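You operate a simulated robot arm through the tools that you are given. There is no shell and no other tool.

The job below is to be done with a simulated robot arm. You get a single attempt, and the scene is never put back.

## Task
Polish the tarnish off the black panel, then wax it.
Fine: Blue pad for polish, white pad for wax; put both back. A coat counts when it lies all over at full strength: go over it till it gets no stronger. What is to be rubbed or washed off counts as gone when no trace of it is left.

The check looks at the end state, three seconds after you hand in, the way a careful person would. Anything else that was tipped, shoved, dropped, spilled or broken makes it a failure.

## Robot
A 7-joint arm with a two-finger gripper, fixed in place. Base frame: the origin is on the floor under the middle of its stand, x ahead of it, y to its left, z up; the work surface is at about z = 880. Readings come in mm, degrees, newtons and seconds.
With the tool pointing down near the work surface it reaches from about 340 to 720 mm from the base axis. Its first joint turns from -66.0 to 66.0 degrees. Payload 2.45 kg.
The TCP is the grasp point between the finger pads, 26 mm short of the fingertips. In the tool frame z runs along the fingers and y along their closing line. The gripper opens to 96 mm; its body begins 69 mm behind the TCP.
Orientation is that of the tool frame in the base frame, as [roll, pitch, yaw] about the fixed x, y, z axes, in that order (R = Rz(yaw) Ry(pitch) Rx(roll)). With the fingers straight down and closing along the base's y, the tool's x points along the base's -x, its y along +y and its z along -z.

## Interface
- The arm moves only by the tool arm_command. Its argument "targets" is a list that holds one entry, the list of rows, each a list of 7 numbers: the shift along the tool's x, y, z in m, then the turn, a rotation vector about the tool's x, y, z in degrees, then the finger opening in m, from 0 to 0.096. In form: [[[dx, dy, dz, rx, ry, rz, hand], ...]]. A call has 1 to 20 rows; each row shifts and turns the commanded pose from where the row before left it, along the tool's axes as they then stand. Each row takes 0.2 s and may step no farther than 50 mm and 8.6 degrees from the row before; otherwise, or with a gripper value out of range, the whole call is refused. A pose out of reach is approached as far as the arm can. The call stops where the force on the tool passes 40 N (or 10 N more than at its start, if that is more) or the arm is blocked; 0.2 s more then pass. The fingers move at their own pace (about 50 mm/s each) and stop on an object; they squeeze with about 38 N. The grip force told is the motor's: it shows also when the fingers shut on nothing. Time passes only in rows, and 0.2 s behind the last, so rows that do not move let the fingers close. It gives the time, the measured TCP pose, the force on the tool (base axes), the opening and the grip force at its end, in the units of the frame above (readings bear some noise), with the torque about the TCP (base axes, N m) and any sound that the robot's microphone picked up, and new pictures: "show" is both (left out), scene, wrist or none.
- Cameras (640 x 400 px; columns grow to the right, rows downward): "scene" is fixed at [180.7, -398.5, 1406.4]; the picture's right is [0.71, -0.70, 0.00], its down [-0.44, -0.44, -0.78] and it looks along [0.55, 0.56, -0.62] (base axes); focal length 325 px, centre (320, 200). "wrist" rides on the gripper at [82, 3, -98] in the tool frame; the picture's right is [-0.04, 1.00, 0.00], its down [-0.73, -0.03, -0.68] and it looks along [-0.68, -0.03, 0.73] (tool axes); focal length 256 px, centre (320, 200). There is no depth. A picture from a camera that has moved, and an enlarged one, comes with that camera's place and axes in the base frame and with its lens. The place of the scene camera against the robot may be out by one fixed shift of up to 18 mm in any direction.
- zoom(camera, box): a new picture of the part [left, top, right, bottom] of that camera's present view, enlarged. It takes no simulated time.
- close_job(): hands the job in; it is judged then, once.

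Places have to be worked out from the pictures, the camera data and where the tool is seen. Open the gripper and draw the arm clear of the work before you hand the job in, unless the task says otherwise.

The tools are called after "Request:" by a JSON object that holds its "api" and its "payload". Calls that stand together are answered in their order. arm_command: Moves the arm, as the interface text tells. Its arguments: {"type":"object","properties":{"targets":{"type":"array"},"show":{"type":"string","enum":["both","scene","wrist","none"]}},"required":["targets"]} The other tools are called the same way: zoom (camera, box) takes an enlarged picture of a part of a camera's view; close_job () hands the job in.

At the start:

```text
time_s: 0.0
tcp_pos: [470.3, 22.9, 1183.7]
orientation: [180.0, 0.0, -179.9]
contact_force: [-0.5, 0.3, 0.2]
wrist_torque: [0.01, -0.01, 0.02]
gripper_width: 96.0
grasp_force: 0.2
```

scene: 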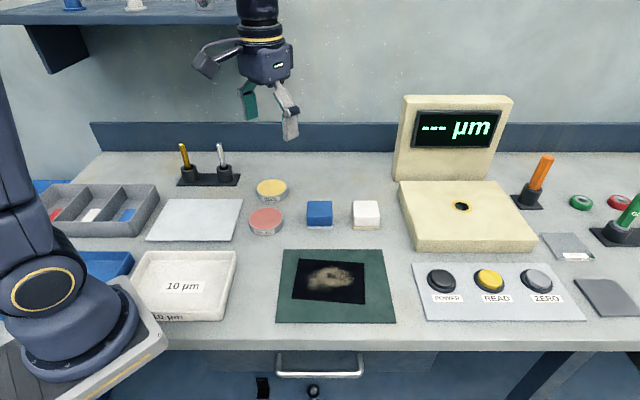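
wrist: 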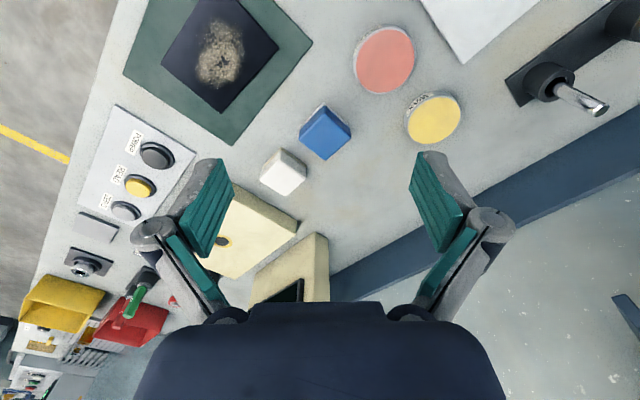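

I'll look closely at the panel, the pads and the discs before I move.

Request:
{"api": "zoom", "payload": {"camera": "scene", "box": [240, 160, 420, 330]}}

Request:
{"api": "zoom", "payload": {"camera": "wrist", "box": [100, 0, 500, 250]}}

Request:
{"api": "zoom", "payload": {"camera": "scene", "box": [380, 80, 640, 330]}}

Request:
{"api": "zoom", "payload": {"camera": "scene", "box": [0, 120, 300, 330]}}

```text
2.35 times, centred on (330, 245) of scene
camera zoom: at [180.7, -398.5, 1406.4], right [0.71, -0.7, 0.0], down [-0.44, -0.44, -0.78], along [0.55, 0.56, -0.62], focal length 764 px, centre (296, 94)
```

zoom: 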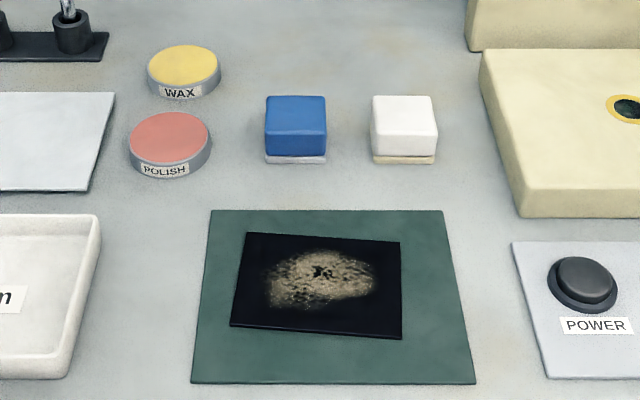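

```text
1.60 times, centred on (300, 125) of wrist
camera zoom: at [387.4, 26.8, 1282.1], right [0.04, 1.0, 0.0], down [0.73, -0.03, 0.68], along [0.68, -0.03, -0.73], focal length 410 px, centre (352, 320)
```

zoom: 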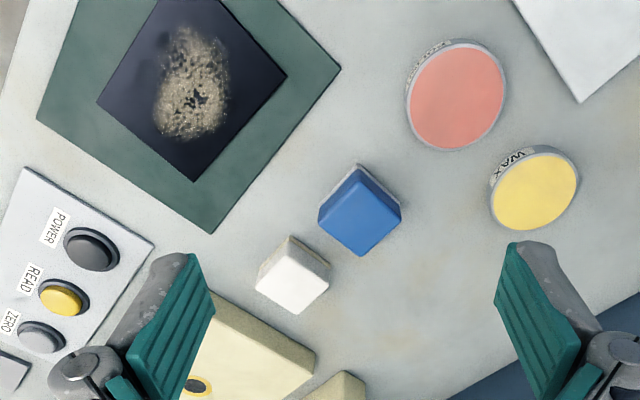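

```text
1.60 times, centred on (510, 205) of scene
camera zoom: at [180.7, -398.5, 1406.4], right [0.71, -0.7, 0.0], down [-0.44, -0.44, -0.78], along [0.55, 0.56, -0.62], focal length 520 px, centre (16, 192)
```

zoom: 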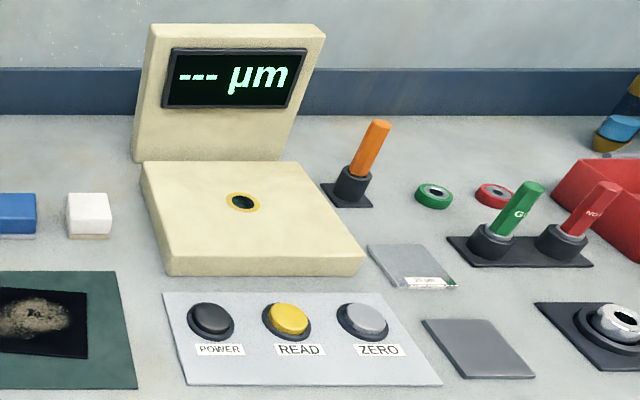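

```text
1.90 times, centred on (150, 225) of scene
camera zoom: at [180.7, -398.5, 1406.4], right [0.71, -0.7, 0.0], down [-0.44, -0.44, -0.78], along [0.55, 0.56, -0.62], focal length 619 px, centre (644, 152)
```

zoom: 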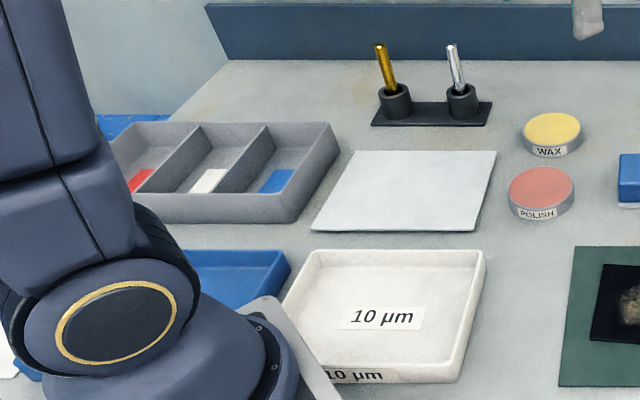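

The bench looks turned 45° against the base. From the wrist view I put the blue pad near (584, 26), the white pad near (662, -49), the polish tin near (489, 111), the wax tin near (578, 201) and the panel near (477, -117). I'll zoom in more to get the exact sizes.

Request:
{"api": "zoom", "payload": {"camera": "wrist", "box": [240, 90, 380, 210]}}

Request:
{"api": "zoom", "payload": {"camera": "scene", "box": [290, 180, 400, 250]}}

Request:
{"api": "zoom", "payload": {"camera": "wrist", "box": [110, 0, 330, 150]}}

Request:
{"api": "zoom", "payload": {"camera": "scene", "box": [235, 165, 305, 245]}}

```text
3.33 times, centred on (310, 150) of wrist
camera zoom: at [387.4, 26.8, 1282.1], right [0.04, 1.0, 0.0], down [0.73, -0.03, 0.68], along [0.68, -0.03, -0.73], focal length 853 px, centre (353, 367)
```

zoom: 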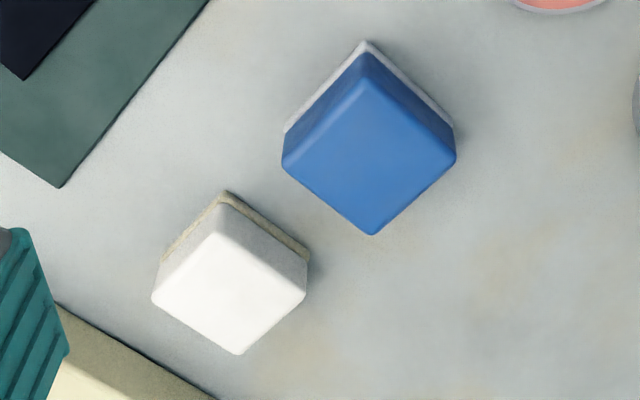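

```text
5.71 times, centred on (345, 215) of scene
camera zoom: at [180.7, -398.5, 1406.4], right [0.71, -0.7, 0.0], down [-0.44, -0.44, -0.78], along [0.55, 0.56, -0.62], focal length 1856 px, centre (177, 114)
```

zoom: 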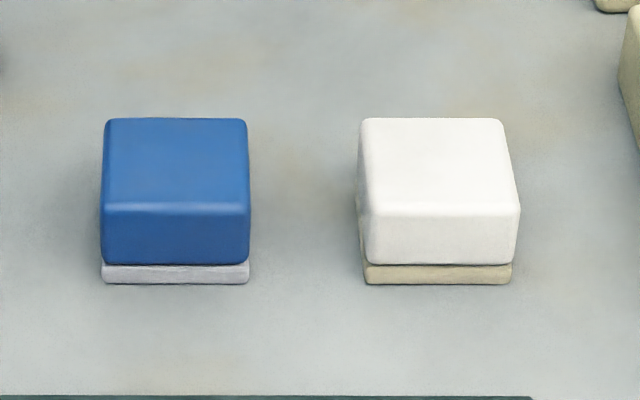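

```text
2.67 times, centred on (220, 75) of wrist
camera zoom: at [387.4, 26.8, 1282.1], right [0.04, 1.0, 0.0], down [0.73, -0.03, 0.68], along [0.68, -0.03, -0.73], focal length 683 px, centre (587, 533)
```

zoom: 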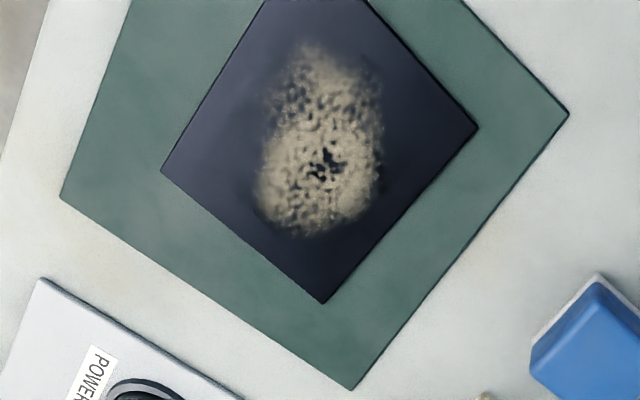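

```text
5.00 times, centred on (270, 205) of scene
camera zoom: at [180.7, -398.5, 1406.4], right [0.71, -0.7, 0.0], down [-0.44, -0.44, -0.78], along [0.55, 0.56, -0.62], focal length 1624 px, centre (570, 175)
```

zoom: 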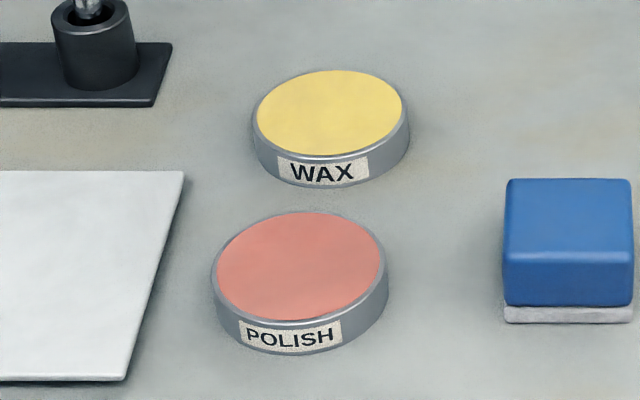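

The blue pad's top centre works out at about (594, 25), with sides of about 58 mm at 45°, and a felt layer under a blue block. I'll turn the hand 45° about its axis so it closes along the (+x, +y) diagonal, which is clear of neighbours. Then I'll move over the blue pad at a safe height.

Request:
{"api": "arm_command", "payload": {"targets": [[[0, 0, 0, 0, 0, 7.5, 0.096], [0, 0, 0, 0, 0, 7.5, 0.096], [0, 0, 0, 0, 0, 7.5, 0.096], [0, 0, 0, 0, 0, 7.5, 0.096], [0, 0, 0, 0, 0, 7.5, 0.096], [0, 0, 0, 0, 0, 7.5, 0.096], [-0.0171, 0.0177, 0.0247, 0, 0, 0, 0.096], [-0.0171, 0.0177, 0.0247, 0, 0, 0, 0.096], [-0.0171, 0.0177, 0.0247, 0, 0, 0, 0.096], [-0.0171, 0.0177, 0.0247, 0, 0, 0, 0.096], [-0.0171, 0.0177, 0.0247, 0, 0, 0, 0.096], [0, 0, 0, 0, 0, 0, 0.096]]], "show": "both"}}

```text
time_s: 2.6
tcp_pos: [593.5, 23.0, 1061.3]
orientation: [180.0, 0.0, 135.0]
contact_force: [0.3, -0.5, -1.1]
wrist_torque: [-0.01, -0.01, 0.03]
gripper_width: 96.2
grasp_force: 0.0
camera wrist: at [537.8, 85.1, 1160.0], right [0.73, 0.68, 0.0], down [0.5, -0.54, 0.68], along [0.46, -0.5, -0.73], focal length 256 px, centre (320, 200)
```

scene: 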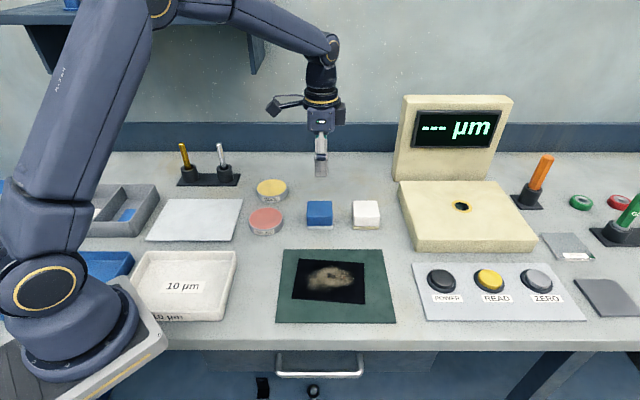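
wrist: 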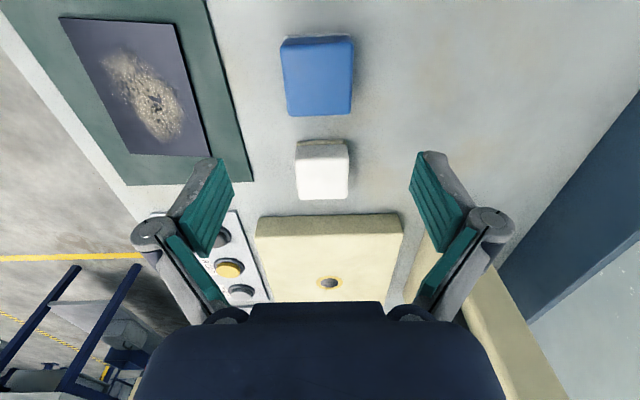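

The pose is on target. I'll zoom the wrist view on the blue pad and work out its centre again from this closer view.

Request:
{"api": "zoom", "payload": {"camera": "wrist", "box": [260, 20, 380, 130]}}

Request:
{"api": "zoom", "payload": {"camera": "wrist", "box": [30, 0, 260, 190]}}

Request:
{"api": "zoom", "payload": {"camera": "wrist", "box": [270, 120, 380, 220]}}

```text
3.64 times, centred on (320, 75) of wrist
camera zoom: at [537.8, 85.1, 1160.0], right [0.73, 0.68, 0.0], down [0.5, -0.54, 0.68], along [0.46, -0.5, -0.73], focal length 931 px, centre (320, 654)
```

zoom: 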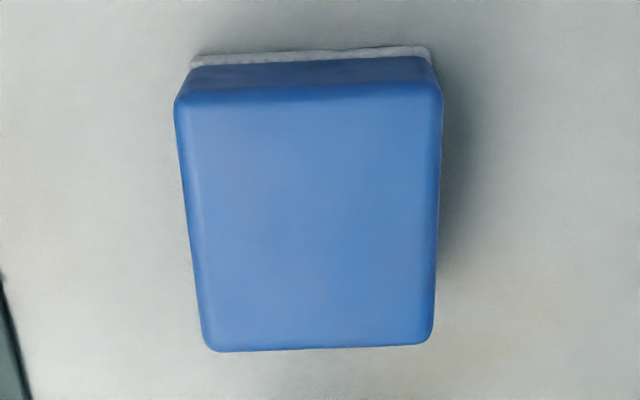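

```text
2.11 times, centred on (145, 95) of wrist
camera zoom: at [537.8, 85.1, 1160.0], right [0.73, 0.68, 0.0], down [0.5, -0.54, 0.68], along [0.46, -0.5, -0.73], focal length 539 px, centre (688, 421)
```

zoom: 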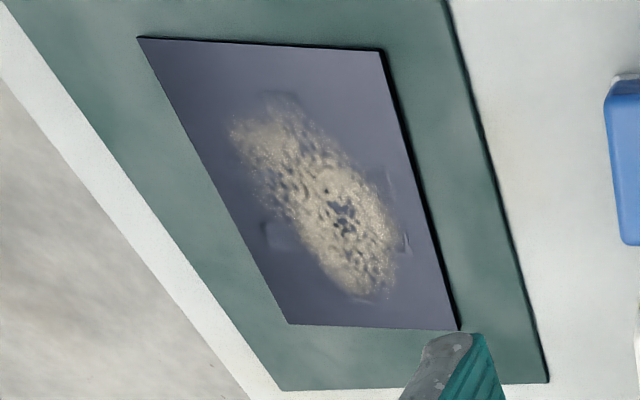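

```text
4.00 times, centred on (325, 170) of wrist
camera zoom: at [537.8, 85.1, 1160.0], right [0.73, 0.68, 0.0], down [0.5, -0.54, 0.68], along [0.46, -0.5, -0.73], focal length 1024 px, centre (300, 320)
```

zoom: 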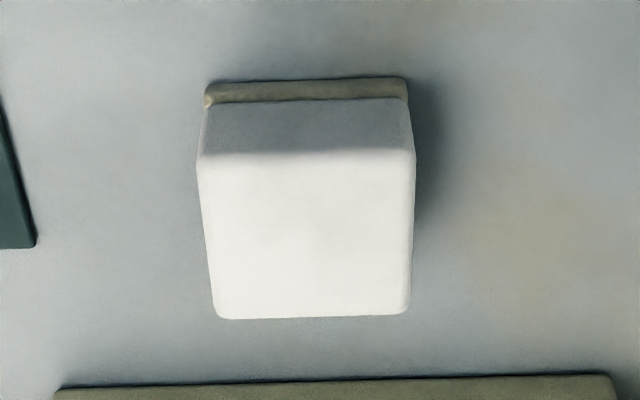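

The closer view puts the blue pad 1.5 mm and -2 mm from the tool axis, so at about (591, 22.6). The white pad is about 110 mm farther along tool -x, at about (669, -56). I'll descend over the blue pad so the fingertips stay about 11 mm above the bench, then close on the block.

Request:
{"api": "arm_command", "payload": {"targets": [[[0.0015, -0.002, 0.03, 0, 0, 0, 0.096], [0, 0, 0.03, 0, 0, 0, 0.096], [0, 0, 0.03, 0, 0, 0, 0.096], [0, 0, 0.025, 0, 0, 0, 0.096], [0, 0, 0.015, 0, 0, 0, 0.096], [0, 0, 0.013, 0, 0, 0, 0.096], [0, 0, 0, 0, 0, 0, 0.096]]], "show": "both"}}

```text
time_s: 4.2
tcp_pos: [590.4, 24.9, 915.6]
orientation: [179.9, 0.1, 134.9]
contact_force: [0.3, -0.6, 1.1]
wrist_torque: [-0.02, 0.0, -0.01]
gripper_width: 95.8
grasp_force: 0.1
camera wrist: at [534.0, 86.0, 1014.5], right [0.73, 0.68, 0.0], down [0.5, -0.54, 0.68], along [0.46, -0.5, -0.73], focal length 256 px, centre (320, 200)
```

scene: 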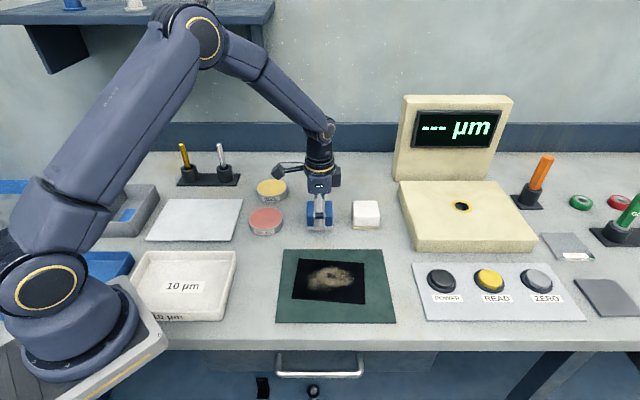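
wrist: 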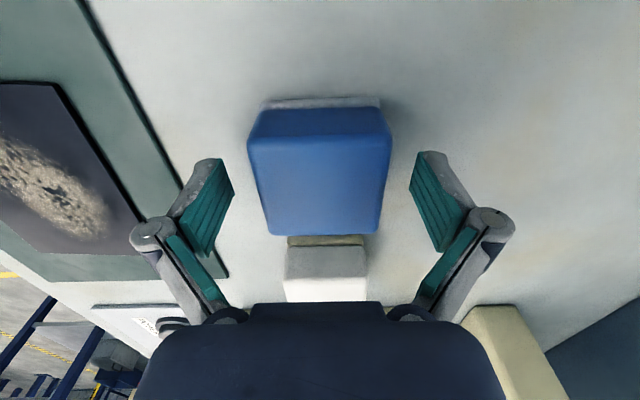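

The pad sits centred between the fingers, so I'll close on it.

Request:
{"api": "arm_command", "payload": {"targets": [[[0, 0, 0, 0, 0, 0, 0.04], [0, 0, 0, 0, 0, 0, 0.04], [0, 0, 0, 0, 0, 0, 0.04], [0, 0, 0, 0, 0, 0, 0.04], [0, 0, 0, 0, 0, 0, 0.04]]], "show": "both"}}

```text
time_s: 5.4
tcp_pos: [589.9, 25.0, 916.4]
orientation: [180.0, -0.1, 135.0]
contact_force: [0.0, 0.5, 2.8]
wrist_torque: [-0.08, 0.09, -0.01]
gripper_width: 60.9
grasp_force: 38.5
camera wrist: at [534.1, 86.0, 1014.9], right [0.73, 0.68, 0.0], down [0.5, -0.54, 0.68], along [0.46, -0.5, -0.73], focal length 256 px, centre (320, 200)
```

scene: 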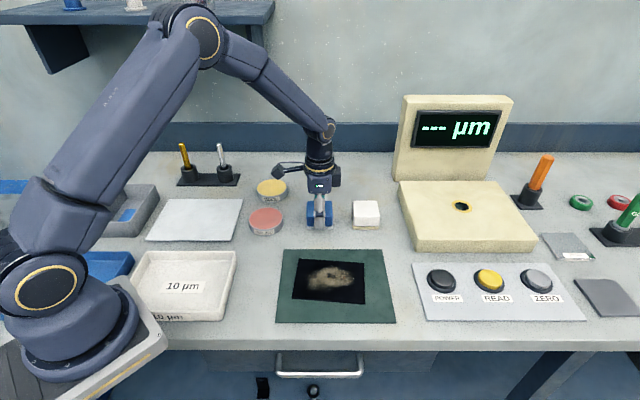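
wrist: 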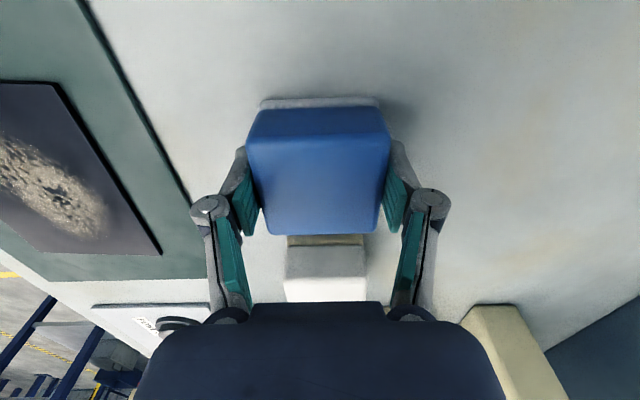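

The grip holds at 60.9 mm and 38 N. I'll lift the blue pad and carry it above the polish tin, at about (489, 107), high enough to see the tin past the pad.

Request:
{"api": "arm_command", "payload": {"targets": [[[0, 0, -0.01, 0, 0, 0, 0.04], [0, 0, -0.03, 0, 0, 0, 0.04], [0, 0, -0.035, 0, 0, 0, 0.04], [0, 0, -0.035, 0, 0, 0, 0.04], [0, 0, -0.033, 0, 0, 0, 0.04], [0.02585, -0.0027, 0, 0, 0, 0, 0.04], [0.02585, -0.0027, 0, 0, 0, 0, 0.04], [0.02585, -0.0027, 0, 0, 0, 0, 0.04], [0.02585, -0.0027, 0, 0, 0, 0, 0.04], [0.026, -0.0026, 0, 0, 0, 0, 0.04], [0, 0, 0, 0, 0, 0, 0.04]]], "show": "both"}}

```text
time_s: 7.8
tcp_pos: [489.5, 107.8, 1057.6]
orientation: [-180.0, 0.0, 134.9]
contact_force: [0.1, 0.3, -1.2]
wrist_torque: [0.0, 0.02, 0.03]
gripper_width: 61.2
grasp_force: 38.1
camera wrist: at [433.3, 169.3, 1157.0], right [0.74, 0.68, 0.0], down [0.5, -0.54, 0.68], along [0.46, -0.5, -0.73], focal length 256 px, centre (320, 200)
```

scene: 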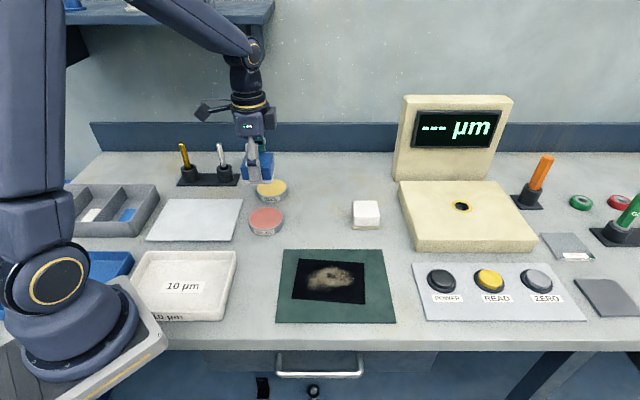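
wrist: 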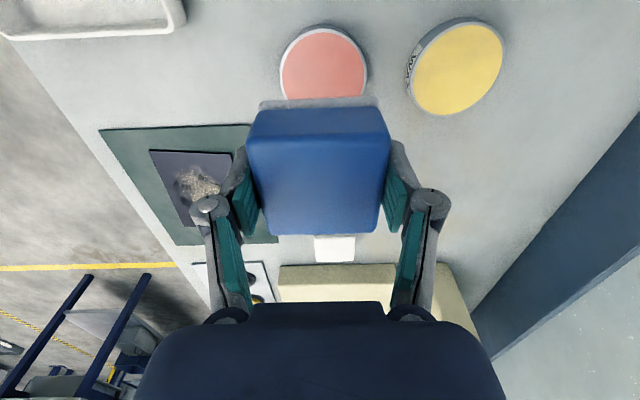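

Request:
{"api": "zoom", "payload": {"camera": "wrist", "box": [250, 10, 520, 130]}}

Request:
{"api": "zoom", "payload": {"camera": "wrist", "box": [260, 10, 390, 110]}}

```text
2.37 times, centred on (385, 70) of wrist
camera zoom: at [433.3, 169.3, 1157.0], right [0.74, 0.68, 0.0], down [0.5, -0.54, 0.68], along [0.46, -0.5, -0.73], focal length 607 px, centre (166, 508)
```

zoom: 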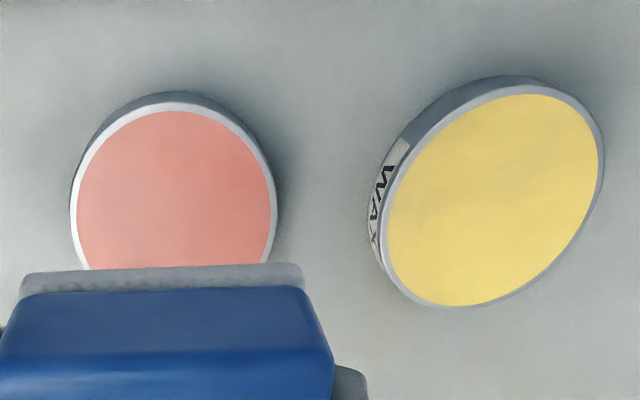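

```text
4.00 times, centred on (325, 60) of wrist
camera zoom: at [433.3, 169.3, 1157.0], right [0.74, 0.68, 0.0], down [0.5, -0.54, 0.68], along [0.46, -0.5, -0.73], focal length 1024 px, centre (300, 760)
```

zoom: 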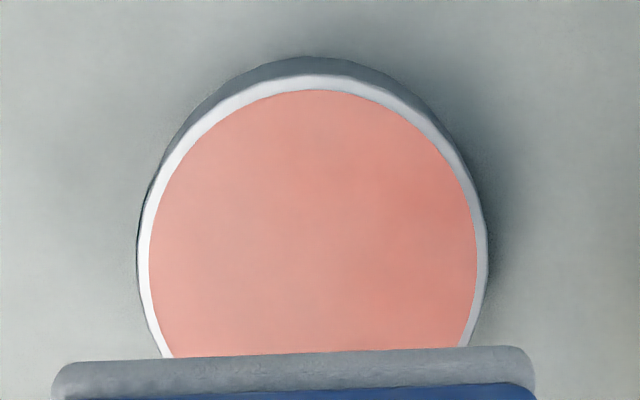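

The polish tin's centre is almost right under the tool, off by about +2 mm in tool y, and its rim is near z = 900. I'll lower the pad to about 10 mm above it and read the force before pressing.

Request:
{"api": "arm_command", "payload": {"targets": [[[0, 0.0022, 0.03, 0, 0, 0, 0.04], [0, 0, 0.03, 0, 0, 0, 0.04], [0, 0, 0.03, 0, 0, 0, 0.04], [0, 0, 0.015, 0, 0, 0, 0.04], [0, 0, 0.008, 0, 0, 0, 0.04], [0, 0, 0, 0, 0, 0, 0.04]]], "show": "both"}}

```text
time_s: 9.2
tcp_pos: [491.1, 109.0, 946.9]
orientation: [-180.0, 0.1, 134.9]
contact_force: [1.0, -0.4, -0.2]
wrist_torque: [-0.02, 0.03, -0.01]
gripper_width: 61.0
grasp_force: 38.5
camera wrist: at [434.5, 169.9, 1045.2], right [0.73, 0.68, 0.0], down [0.5, -0.54, 0.68], along [0.46, -0.5, -0.73], focal length 256 px, centre (320, 200)
```

scene: 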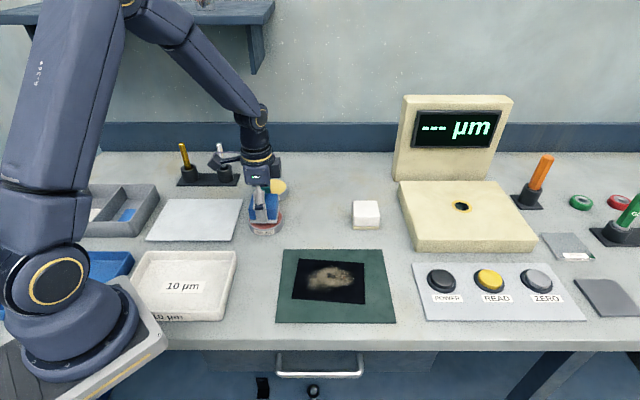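
wrist: 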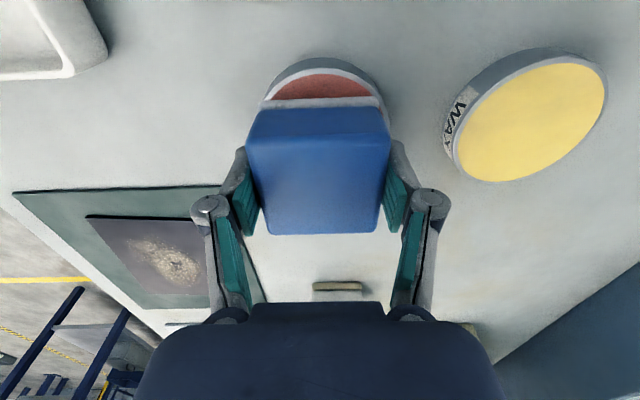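

The pad hangs just above the tin and nothing is touching yet. I'll lower it in 2 mm steps until it makes contact.

Request:
{"api": "arm_command", "payload": {"targets": [[[0, 0, 0.002, 0, 0, 0, 0.04], [0, 0, 0.002, 0, 0, 0, 0.04], [0, 0, 0.002, 0, 0, 0, 0.04], [0, 0, 0.002, 0, 0, 0, 0.04], [0, 0, 0, 0, 0, 0, 0.04]]], "show": "wrist"}}

```text
time_s: 10.4
tcp_pos: [489.5, 107.4, 939.0]
orientation: [180.0, 0.0, 134.9]
contact_force: [0.0, -0.4, -1.3]
wrist_torque: [0.0, 0.0, 0.0]
gripper_width: 61.4
grasp_force: 38.0
camera wrist: at [434.1, 169.1, 1037.5], right [0.73, 0.68, 0.0], down [0.5, -0.54, 0.68], along [0.46, -0.5, -0.73], focal length 256 px, centre (320, 200)
```

wrist: 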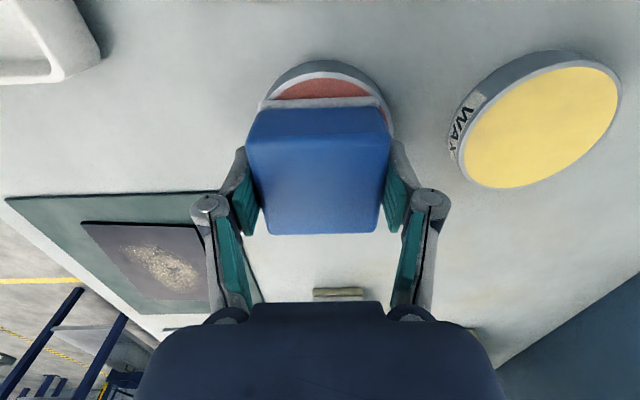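

There's no contact yet at TCP z = 939. I'll keep going down in 1 mm steps.

Request:
{"api": "arm_command", "payload": {"targets": [[[0, 0, 0.001, 0, 0, 0, 0.04], [0, 0, 0.001, 0, 0, 0, 0.04], [0, 0, 0.001, 0, 0, 0, 0.04], [0, 0, 0, 0, 0, 0, 0.04]]], "show": "none"}}

```text
time_s: 11.4
tcp_pos: [490.5, 107.9, 935.4]
orientation: [179.9, 0.0, 135.0]
contact_force: [0.0, 0.2, -1.5]
wrist_torque: [-0.04, 0.02, 0.02]
gripper_width: 61.1
grasp_force: 38.0
```

Request:
{"api": "arm_command", "payload": {"targets": [[[0, 0, 0.001, 0, 0, 0, 0.04], [0, 0, 0.001, 0, 0, 0, 0.04], [0, 0, 0, 0, 0, 0, 0.04]]], "show": "wrist"}}

Request:
{"api": "zoom", "payload": {"camera": "scene", "box": [215, 150, 315, 250]}}

```text
time_s: 12.2
tcp_pos: [490.6, 108.0, 934.5]
orientation: [179.9, 0.1, 135.0]
contact_force: [-5.5, -4.0, 27.9]
wrist_torque: [-0.1, 0.2, 0.01]
gripper_width: 61.3
grasp_force: 38.7
camera wrist: at [434.6, 169.1, 1034.4], right [0.74, 0.68, 0.0], down [0.5, -0.54, 0.68], along [0.46, -0.5, -0.73], focal length 256 px, centre (320, 200)
```

wrist: 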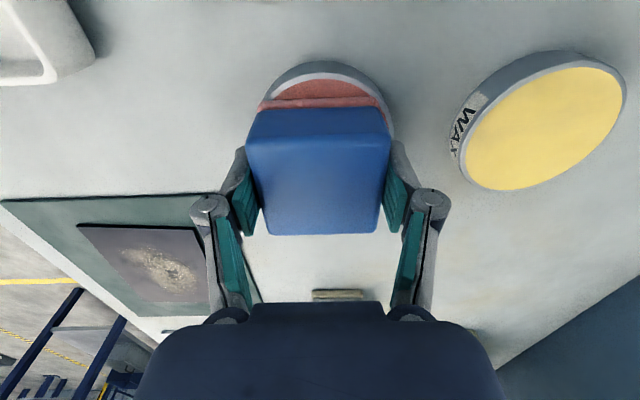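

```text
4.00 times, centred on (265, 200) of scene
camera zoom: at [180.1, -398.7, 1406.4], right [0.71, -0.7, 0.0], down [-0.44, -0.44, -0.78], along [0.55, 0.56, -0.62], focal length 1299 px, centre (540, 200)
```

zoom: 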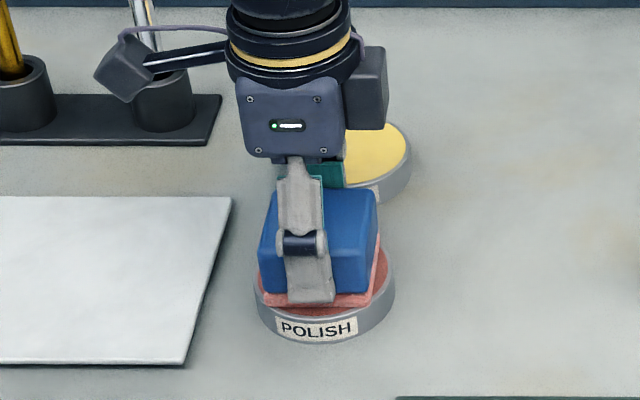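

The felt has turned pink, so it took up polish, and contact was at TCP z of about 935. I'll lift, carry the pad over the panel centre, at about (476, -120), and turn 5.2° to line up with the panel's edges.

Request:
{"api": "arm_command", "payload": {"targets": [[[0, 0, -0.005, 0, 0, 0, 0.04], [0, 0, -0.03, 0, 0, 0, 0.04], [0, 0, -0.04, 0, 0, 0, 0.04], [-0.0252, -0.0287, 0, 0, 0, 0, 0.04], [-0.0252, -0.0287, 0, 0, 0, 0, 0.04], [-0.0252, -0.0287, 0, 0, 0, 0, 0.04], [-0.0252, -0.0287, 0, 0, 0, 0, 0.04], [-0.0252, -0.0287, 0, 0, 0, 0, 0.04], [-0.0252, -0.0287, 0, 0, 0, 0, 0.04], [0, 0, 0, 0, 0, 5.2, 0.04], [0, 0, 0, 0, 0, 0, 0.04]]], "show": "both"}}

```text
time_s: 14.6
tcp_pos: [476.0, -122.4, 1008.9]
orientation: [179.9, 0.0, 129.7]
contact_force: [-0.2, 0.4, -1.3]
wrist_torque: [-0.01, 0.01, 0.0]
gripper_width: 61.2
grasp_force: 37.6
camera wrist: at [426.6, -55.7, 1108.1], right [0.79, 0.61, 0.0], down [0.45, -0.58, 0.68], along [0.41, -0.54, -0.73], focal length 256 px, centre (320, 200)
```

scene: 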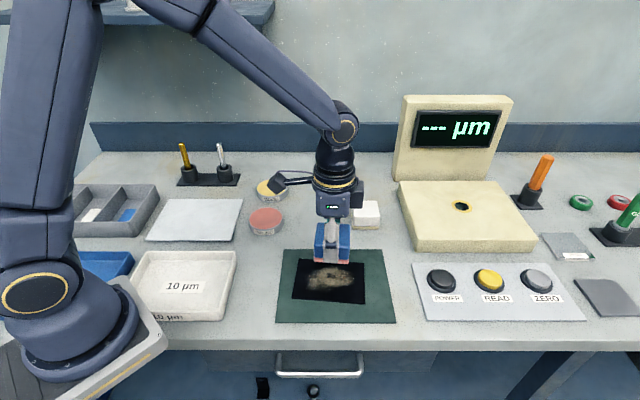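
wrist: 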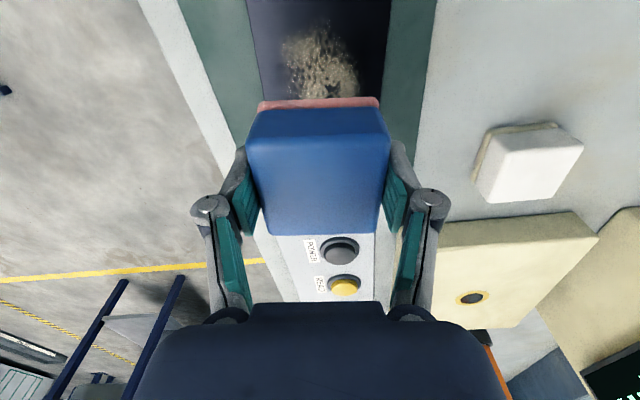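

The hand lines up with the panel, and its centre is about 1 mm to the tool's +y. I'll lower the pad to just above the panel and then feel for contact.

Request:
{"api": "arm_command", "payload": {"targets": [[[0, 0.0008, 0.03, 0, 0, 0, 0.04], [0, 0, 0.03, 0, 0, 0, 0.04], [0, 0, 0.02, 0, 0, 0, 0.04], [0, 0, 0.003, 0, 0, 0, 0.04], [0, 0, 0.001, 0, 0, 0, 0.04], [0, 0, 0.001, 0, 0, 0, 0.04], [0, 0, 0, 0, 0, 0, 0.04]]], "show": "both"}}

```text
time_s: 16.2
tcp_pos: [476.5, -120.8, 924.2]
orientation: [180.0, 0.0, 129.7]
contact_force: [-0.7, 0.8, -1.0]
wrist_torque: [0.01, -0.01, -0.01]
gripper_width: 61.1
grasp_force: 37.9
camera wrist: at [426.4, -54.7, 1022.7], right [0.79, 0.61, 0.0], down [0.45, -0.58, 0.68], along [0.41, -0.54, -0.73], focal length 256 px, centre (320, 200)
```

scene: 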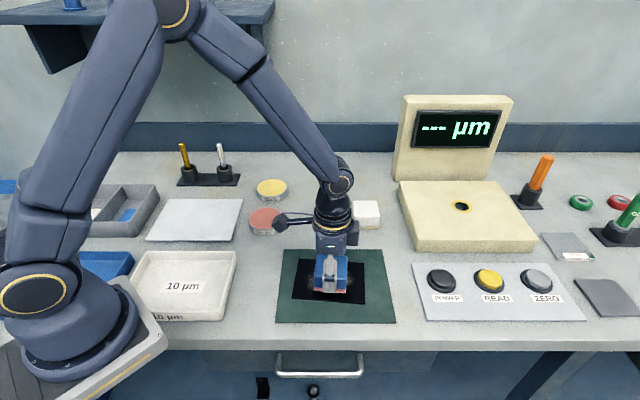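
wrist: 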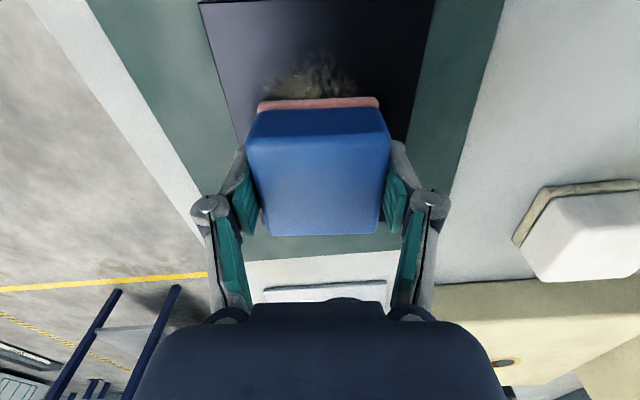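

The panel's far edge is now in view at tool x = +69.5 mm, so I'm centred on the 140 × 100 panel. I'll feel for contact in small steps.

Request:
{"api": "arm_command", "payload": {"targets": [[[0, 0.0007, 0.001, 0, 0, 0, 0.04], [0, 0, 0.001, 0, 0, 0, 0.04], [0, 0, 0.0005, 0, 0, 0, 0.04], [0, 0, 0, 0, 0, 0, 0.04]]], "show": "none"}}

```text
time_s: 17.2
tcp_pos: [477.5, -121.6, 921.4]
orientation: [179.9, 0.1, 129.8]
contact_force: [-5.7, -3.3, 28.2]
wrist_torque: [-0.14, 0.2, -0.01]
gripper_width: 61.6
grasp_force: 37.6
```

Contact shows 28 N at commanded z = 921.7. I'll ease off a little to find a light rubbing pressure.

Request:
{"api": "arm_command", "payload": {"targets": [[[0, 0, -0.0006, 0, 0, 0, 0.04], [0, 0, 0, 0, 0, 0, 0.04]]], "show": "none"}}

```text
time_s: 17.8
tcp_pos: [476.5, -118.9, 922.1]
orientation: [179.9, 0.0, 129.8]
contact_force: [2.0, -5.8, 14.9]
wrist_torque: [-0.22, -0.18, -0.07]
gripper_width: 61.0
grasp_force: 37.9
```

A light press gives about 15 N. I'll make a first stroke pass along the panel's long axis (±40 mm) and check the force and the tarnish.

Request:
{"api": "arm_command", "payload": {"targets": [[[0.01, 0, 0, 0, 0, 0, 0.04], [0.01, 0, 0, 0, 0, 0, 0.04], [0.01, 0, 0, 0, 0, 0, 0.04], [0.01, 0, 0, 0, 0, 0, 0.04], [-0.01, 0, 0, 0, 0, 0, 0.04], [-0.01, 0, 0, 0, 0, 0, 0.04], [-0.01, 0, 0, 0, 0, 0, 0.04], [-0.01, 0, 0, 0, 0, 0, 0.04], [-0.01, 0, 0, 0, 0, 0, 0.04], [-0.01, 0, 0, 0, 0, 0, 0.04], [-0.01, 0, 0, 0, 0, 0, 0.04], [-0.01, 0, 0, 0, 0, 0, 0.04]]], "show": "both"}}

```text
time_s: 20.4
tcp_pos: [504.0, -150.0, 921.7]
orientation: [-179.9, 0.1, 129.8]
contact_force: [-4.8, 5.4, 19.0]
wrist_torque: [-0.02, 0.12, 0.01]
gripper_width: 61.0
grasp_force: 38.1
camera wrist: at [453.1, -83.9, 1020.3], right [0.79, 0.61, 0.0], down [0.45, -0.58, 0.68], along [0.41, -0.54, -0.73], focal length 256 px, centre (320, 200)
```

scene: 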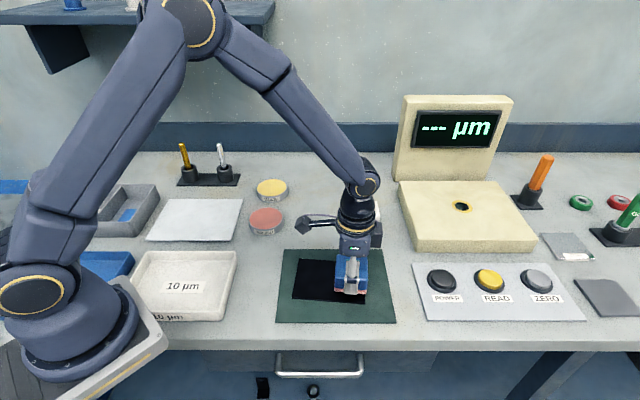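
wrist: 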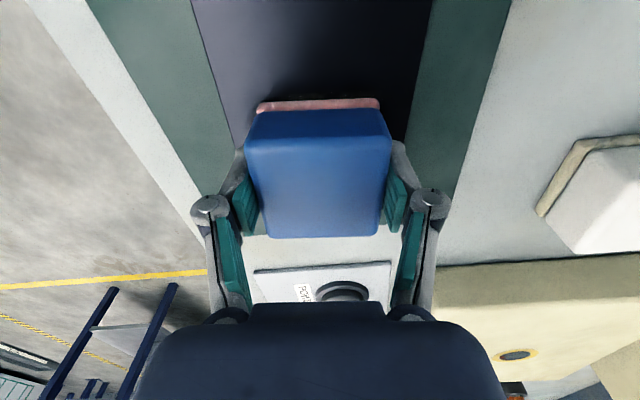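

The tarnish is coming off quickly and the force is a steady 19 N. I'll zoom in to inspect what's left.

Request:
{"api": "zoom", "payload": {"camera": "scene", "box": [270, 240, 405, 330]}}

Request:
{"api": "zoom", "payload": {"camera": "wrist", "box": [180, 0, 450, 130]}}

```text
4.44 times, centred on (338, 285) of scene
camera zoom: at [180.3, -398.3, 1406.5], right [0.71, -0.7, 0.0], down [-0.44, -0.44, -0.78], along [0.55, 0.56, -0.62], focal length 1443 px, centre (242, -178)
```

zoom: 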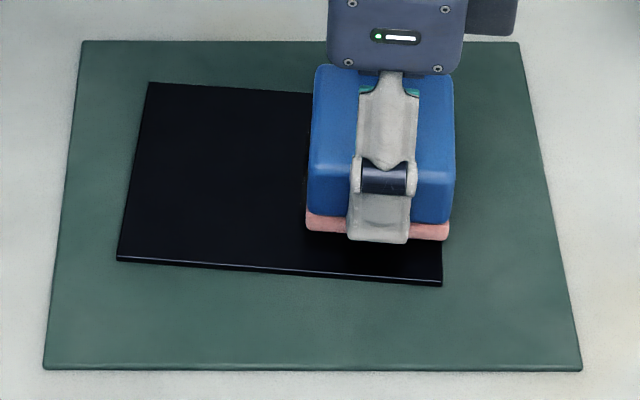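

```text
2.37 times, centred on (315, 65) of wrist
camera zoom: at [453.1, -83.9, 1020.3], right [0.79, 0.61, 0.0], down [0.45, -0.58, 0.68], along [0.41, -0.54, -0.73], focal length 607 px, centre (332, 520)
```

zoom: 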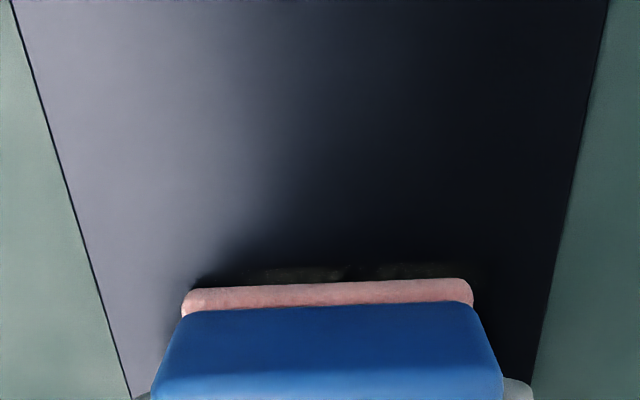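

A faint trace remains beside the pad. I'll carry on over the side lanes of the panel (y = ±22 mm) at the same pressure.

Request:
{"api": "arm_command", "payload": {"targets": [[[0, -0.011, 0, 0, 0, 0, 0.04], [0, -0.011, 0, 0, 0, 0, 0.04], [0.01, 0, 0, 0, 0, 0, 0.04], [0.01, 0, 0, 0, 0, 0, 0.04], [0.01, 0, 0, 0, 0, 0, 0.04], [0.01, 0, 0, 0, 0, 0, 0.04], [0.01, 0, 0, 0, 0, 0, 0.04], [0.01, 0, 0, 0, 0, 0, 0.04], [0.01, 0, 0, 0, 0, 0, 0.04], [0.01, 0, 0, 0, 0, 0, 0.04], [0, 0.011, 0, 0, 0, 0, 0.04], [0, 0.011, 0, 0, 0, 0, 0.04], [0, 0.011, 0, 0, 0, 0, 0.04], [0, 0.011, 0, 0, 0, 0, 0.04]]], "show": "both"}}

```text
time_s: 23.4
tcp_pos: [467.6, -74.7, 922.1]
orientation: [180.0, 0.0, 129.8]
contact_force: [1.2, 0.8, -1.2]
wrist_torque: [0.02, 0.0, 0.02]
gripper_width: 61.0
grasp_force: 38.2
camera wrist: at [418.0, -9.3, 1020.9], right [0.79, 0.61, 0.0], down [0.45, -0.58, 0.68], along [0.41, -0.54, -0.73], focal length 256 px, centre (320, 200)
```

scene: 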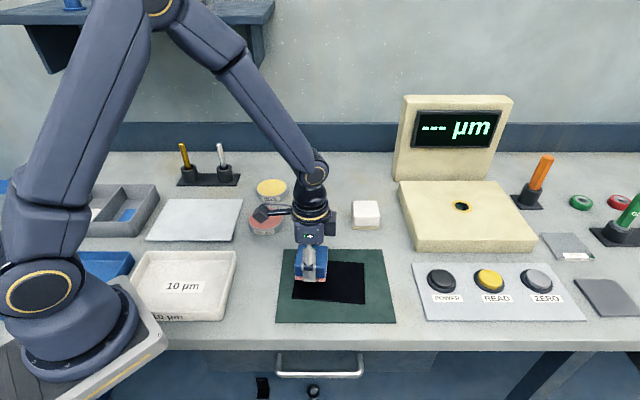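
wrist: 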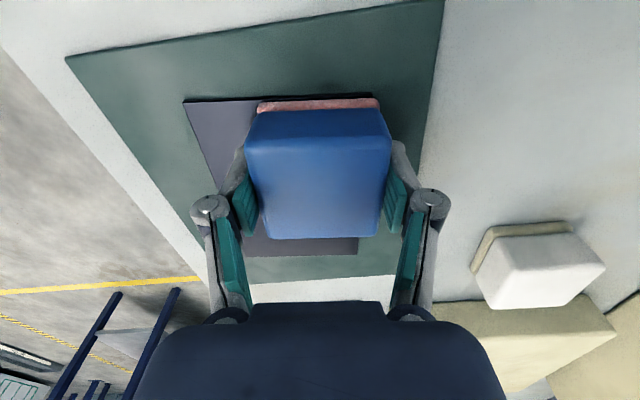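

The force dropped to zero at this corner. I'll check whether the panel or the pad moved, or whether the arm is just sitting slightly high here.

Request:
{"api": "zoom", "payload": {"camera": "wrist", "box": [50, 0, 450, 280]}}

Request:
{"api": "zoom", "payload": {"camera": "scene", "box": [270, 230, 405, 330]}}

```text
1.43 times, centred on (250, 140) of wrist
camera zoom: at [418.0, -9.3, 1020.9], right [0.79, 0.61, 0.0], down [0.45, -0.58, 0.68], along [0.41, -0.54, -0.73], focal length 366 px, centre (420, 286)
```

zoom: 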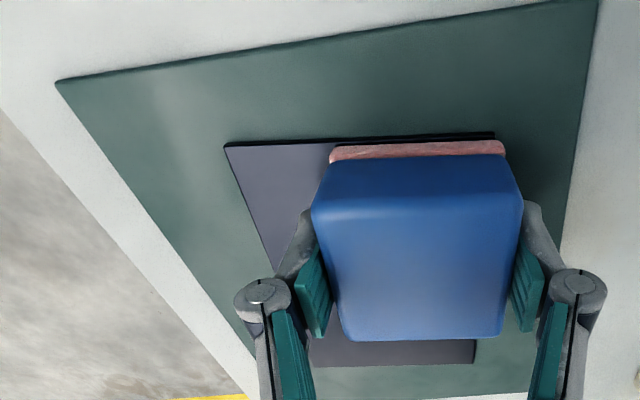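

```text
4.00 times, centred on (338, 280) of scene
camera zoom: at [180.7, -398.5, 1406.4], right [0.71, -0.7, 0.0], down [-0.44, -0.44, -0.78], along [0.55, 0.56, -0.62], focal length 1299 px, centre (250, -120)
```

zoom: 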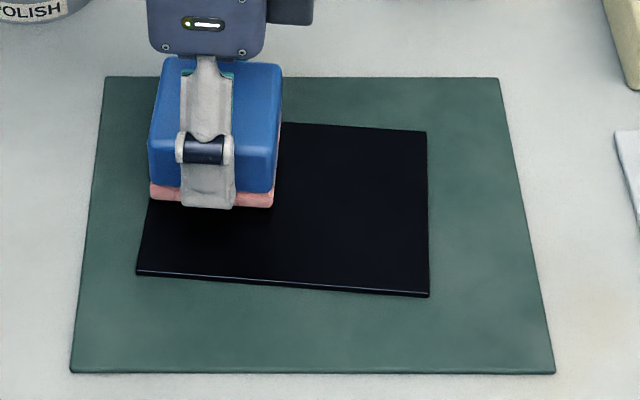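

The panel hasn't moved; the arm just sits a little high here. I'll press down a touch and check the force.

Request:
{"api": "arm_command", "payload": {"targets": [[[0, 0, 0.0005, 0, 0, 0, 0.04], [0, 0, 0, 0, 0, 0, 0.04]]], "show": "none"}}

```text
time_s: 24.0
tcp_pos: [468.5, -76.1, 921.0]
orientation: [-180.0, 0.0, 129.8]
contact_force: [-3.6, -0.6, 10.7]
wrist_torque: [-0.09, 0.08, -0.02]
gripper_width: 61.4
grasp_force: 37.9
```

That gives 10.7 N. I'll run the +y lane toward -x, easing up slightly along the way because that end pressed harder.

Request:
{"api": "arm_command", "payload": {"targets": [[[-0.01, 0, -4e-05, 0, 0, 0, 0.04], [-0.01, 0, -4e-05, 0, 0, 0, 0.04], [-0.01, 0, -4e-05, 0, 0, 0, 0.04], [-0.01, 0, -4e-05, 0, 0, 0, 0.04], [-0.01, 0, -4e-05, 0, 0, 0, 0.04], [-0.01, 0, -4e-05, 0, 0, 0, 0.04], [-0.01, 0, -4e-05, 0, 0, 0, 0.04], [-0.01, 0, -4e-05, 0, 0, 0, 0.04]]], "show": "none"}}

```text
time_s: 25.8
tcp_pos: [519.0, -137.0, 922.3]
orientation: [-180.0, 0.0, 129.8]
contact_force: [-0.1, 0.8, -1.4]
wrist_torque: [0.0, -0.01, 0.0]
gripper_width: 61.2
grasp_force: 37.6
```

There's no contact at this end, so the +y lane needs about 0.5 mm more press. I'll lower and check.

Request:
{"api": "arm_command", "payload": {"targets": [[[0, 0, 0.0004, 0, 0, 0, 0.04], [0, 0, 0.0002, 0, 0, 0, 0.04], [0, 0, 0, 0, 0, 0, 0.04]]], "show": "none"}}

```text
time_s: 26.6
tcp_pos: [519.1, -135.5, 922.1]
orientation: [179.9, 0.1, 129.7]
contact_force: [0.0, 0.0, 2.3]
wrist_torque: [0.01, 0.05, 0.0]
gripper_width: 61.3
grasp_force: 37.9
```

Request:
{"api": "arm_command", "payload": {"targets": [[[0, 0, 0.0005, 0, 0, 0, 0.04], [0, 0, 0, 0, 0, 0, 0.04]]], "show": "both"}}

```text
time_s: 27.2
tcp_pos: [520.6, -137.0, 920.9]
orientation: [179.8, 0.1, 129.9]
contact_force: [-0.6, 1.1, 16.6]
wrist_torque: [0.12, 0.29, 0.0]
gripper_width: 61.1
grasp_force: 38.0
camera wrist: at [469.4, -70.5, 1020.0], right [0.79, 0.61, 0.0], down [0.45, -0.58, 0.68], along [0.42, -0.54, -0.73], focal length 256 px, centre (320, 200)
```

scene: 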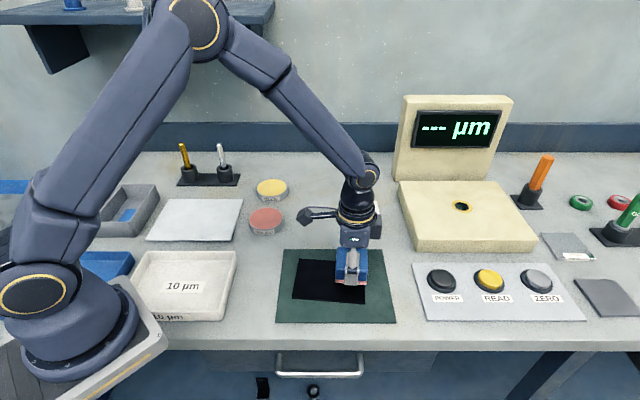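
wrist: 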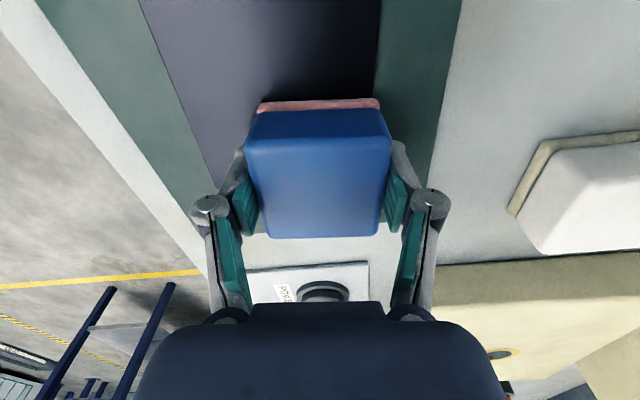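

Good contact now, at 16.6 N. I'll sweep this lane back toward +x and read the force at the end.

Request:
{"api": "arm_command", "payload": {"targets": [[[0.01, 0, 0, 0, 0, 0, 0.04], [0.01, 0, 0, 0, 0, 0, 0.04], [0.01, 0, 0, 0, 0, 0, 0.04], [0.01, 0, 0, 0, 0, 0, 0.04], [0.01, 0, 0, 0, 0, 0, 0.04], [0.01, 0, 0, 0, 0, 0, 0.04], [0.01, 0, 0, 0, 0, 0, 0.04], [0.01, 0, 0, 0, 0, 0, 0.04]]], "show": "none"}}

```text
time_s: 29.0
tcp_pos: [468.0, -75.5, 921.5]
orientation: [179.9, 0.1, 129.8]
contact_force: [6.9, -5.7, 26.9]
wrist_torque: [-0.2, -0.25, 0.09]
gripper_width: 61.0
grasp_force: 38.2
```

It's 27 N at this end, so I'll ease off 0.3 mm and continue along the middle lane toward -x.

Request:
{"api": "arm_command", "payload": {"targets": [[[0, 0, -0.0003, 0, 0, 0, 0.04], [0, -0.011, 0, 0, 0, 0, 0.04], [0, -0.011, 0, 0, 0, 0, 0.04], [-0.01, 0, 0, 0, 0, 0, 0.04], [-0.01, 0, 0, 0, 0, 0, 0.04], [-0.01, 0, 0, 0, 0, 0, 0.04], [-0.01, 0, 0, 0, 0, 0, 0.04]]], "show": "none"}}

```text
time_s: 30.6
tcp_pos: [476.7, -118.6, 920.2]
orientation: [-179.9, -0.1, 129.8]
contact_force: [-1.5, 1.1, 6.4]
wrist_torque: [0.11, 0.26, -0.06]
gripper_width: 60.9
grasp_force: 37.5
```

The force at the centre is 6 N, so the felt or grip has settled about 1 mm. I'll lower 0.4 mm, finish the middle lane, and then do the -y lane.

Request:
{"api": "arm_command", "payload": {"targets": [[[0, 0, 0.0004, 0, 0, 0, 0.04], [-0.01, 0, 0, 0, 0, 0, 0.04], [-0.01, 0, 0, 0, 0, 0, 0.04], [-0.01, 0, 0, 0, 0, 0, 0.04], [-0.01, 0, 0, 0, 0, 0, 0.04], [0, -0.011, 0, 0, 0, 0, 0.04], [0, -0.011, 0, 0, 0, 0, 0.04]]], "show": "none"}}

```text
time_s: 32.2
tcp_pos: [486.0, -165.6, 920.7]
orientation: [-180.0, 0.1, 129.8]
contact_force: [0.1, 0.5, -1.3]
wrist_torque: [-0.01, 0.01, -0.03]
gripper_width: 61.6
grasp_force: 38.0
```

Request:
{"api": "arm_command", "payload": {"targets": [[[0, 0, 0.0003, 0, 0, 0, 0.04], [0, 0, 0.0003, 0, 0, 0, 0.04], [0, 0, 0, 0, 0, 0, 0.04]]], "show": "both"}}

```text
time_s: 33.0
tcp_pos: [485.1, -165.7, 920.0]
orientation: [-180.0, 0.0, 129.7]
contact_force: [-4.6, 0.0, 15.0]
wrist_torque: [0.32, 0.59, 0.09]
gripper_width: 61.2
grasp_force: 37.9
camera wrist: at [435.7, -98.9, 1019.0], right [0.79, 0.61, 0.0], down [0.45, -0.58, 0.68], along [0.41, -0.54, -0.73], focal length 256 px, centre (320, 200)
```

scene: 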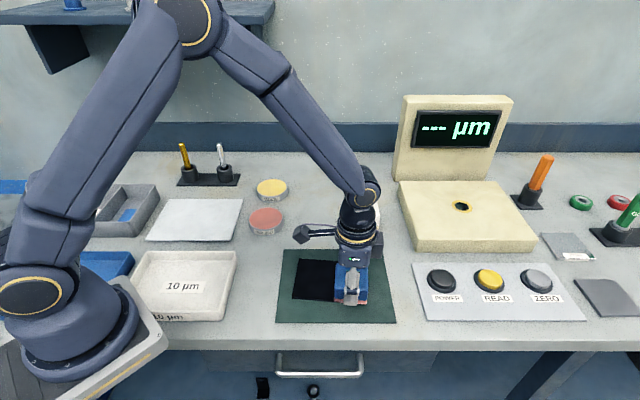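
wrist: 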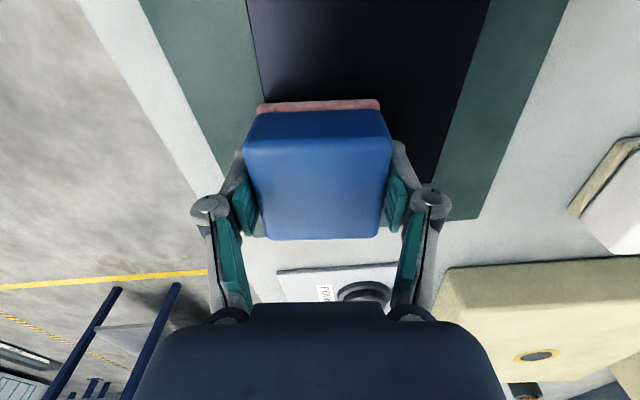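

Contact is back. I'll sweep the -y lane toward +x and then check the surface.

Request:
{"api": "arm_command", "payload": {"targets": [[[0.01, 0, 0, 0, 0, 0, 0.04], [0.01, 0, 0, 0, 0, 0, 0.04], [0.01, 0, 0, 0, 0, 0, 0.04], [0.01, 0, 0, 0, 0, 0, 0.04], [0.01, 0, 0, 0, 0, 0, 0.04], [0.01, 0, 0, 0, 0, 0, 0.04], [0.01, 0, 0, 0, 0, 0, 0.04], [0.01, 0, 0, 0, 0, 0, 0.04]]], "show": "none"}}

```text
time_s: 34.8
tcp_pos: [433.4, -103.9, 919.9]
orientation: [179.9, 0.1, 129.9]
contact_force: [4.4, -6.5, 25.5]
wrist_torque: [0.16, 0.21, 0.03]
gripper_width: 61.2
grasp_force: 38.2
```

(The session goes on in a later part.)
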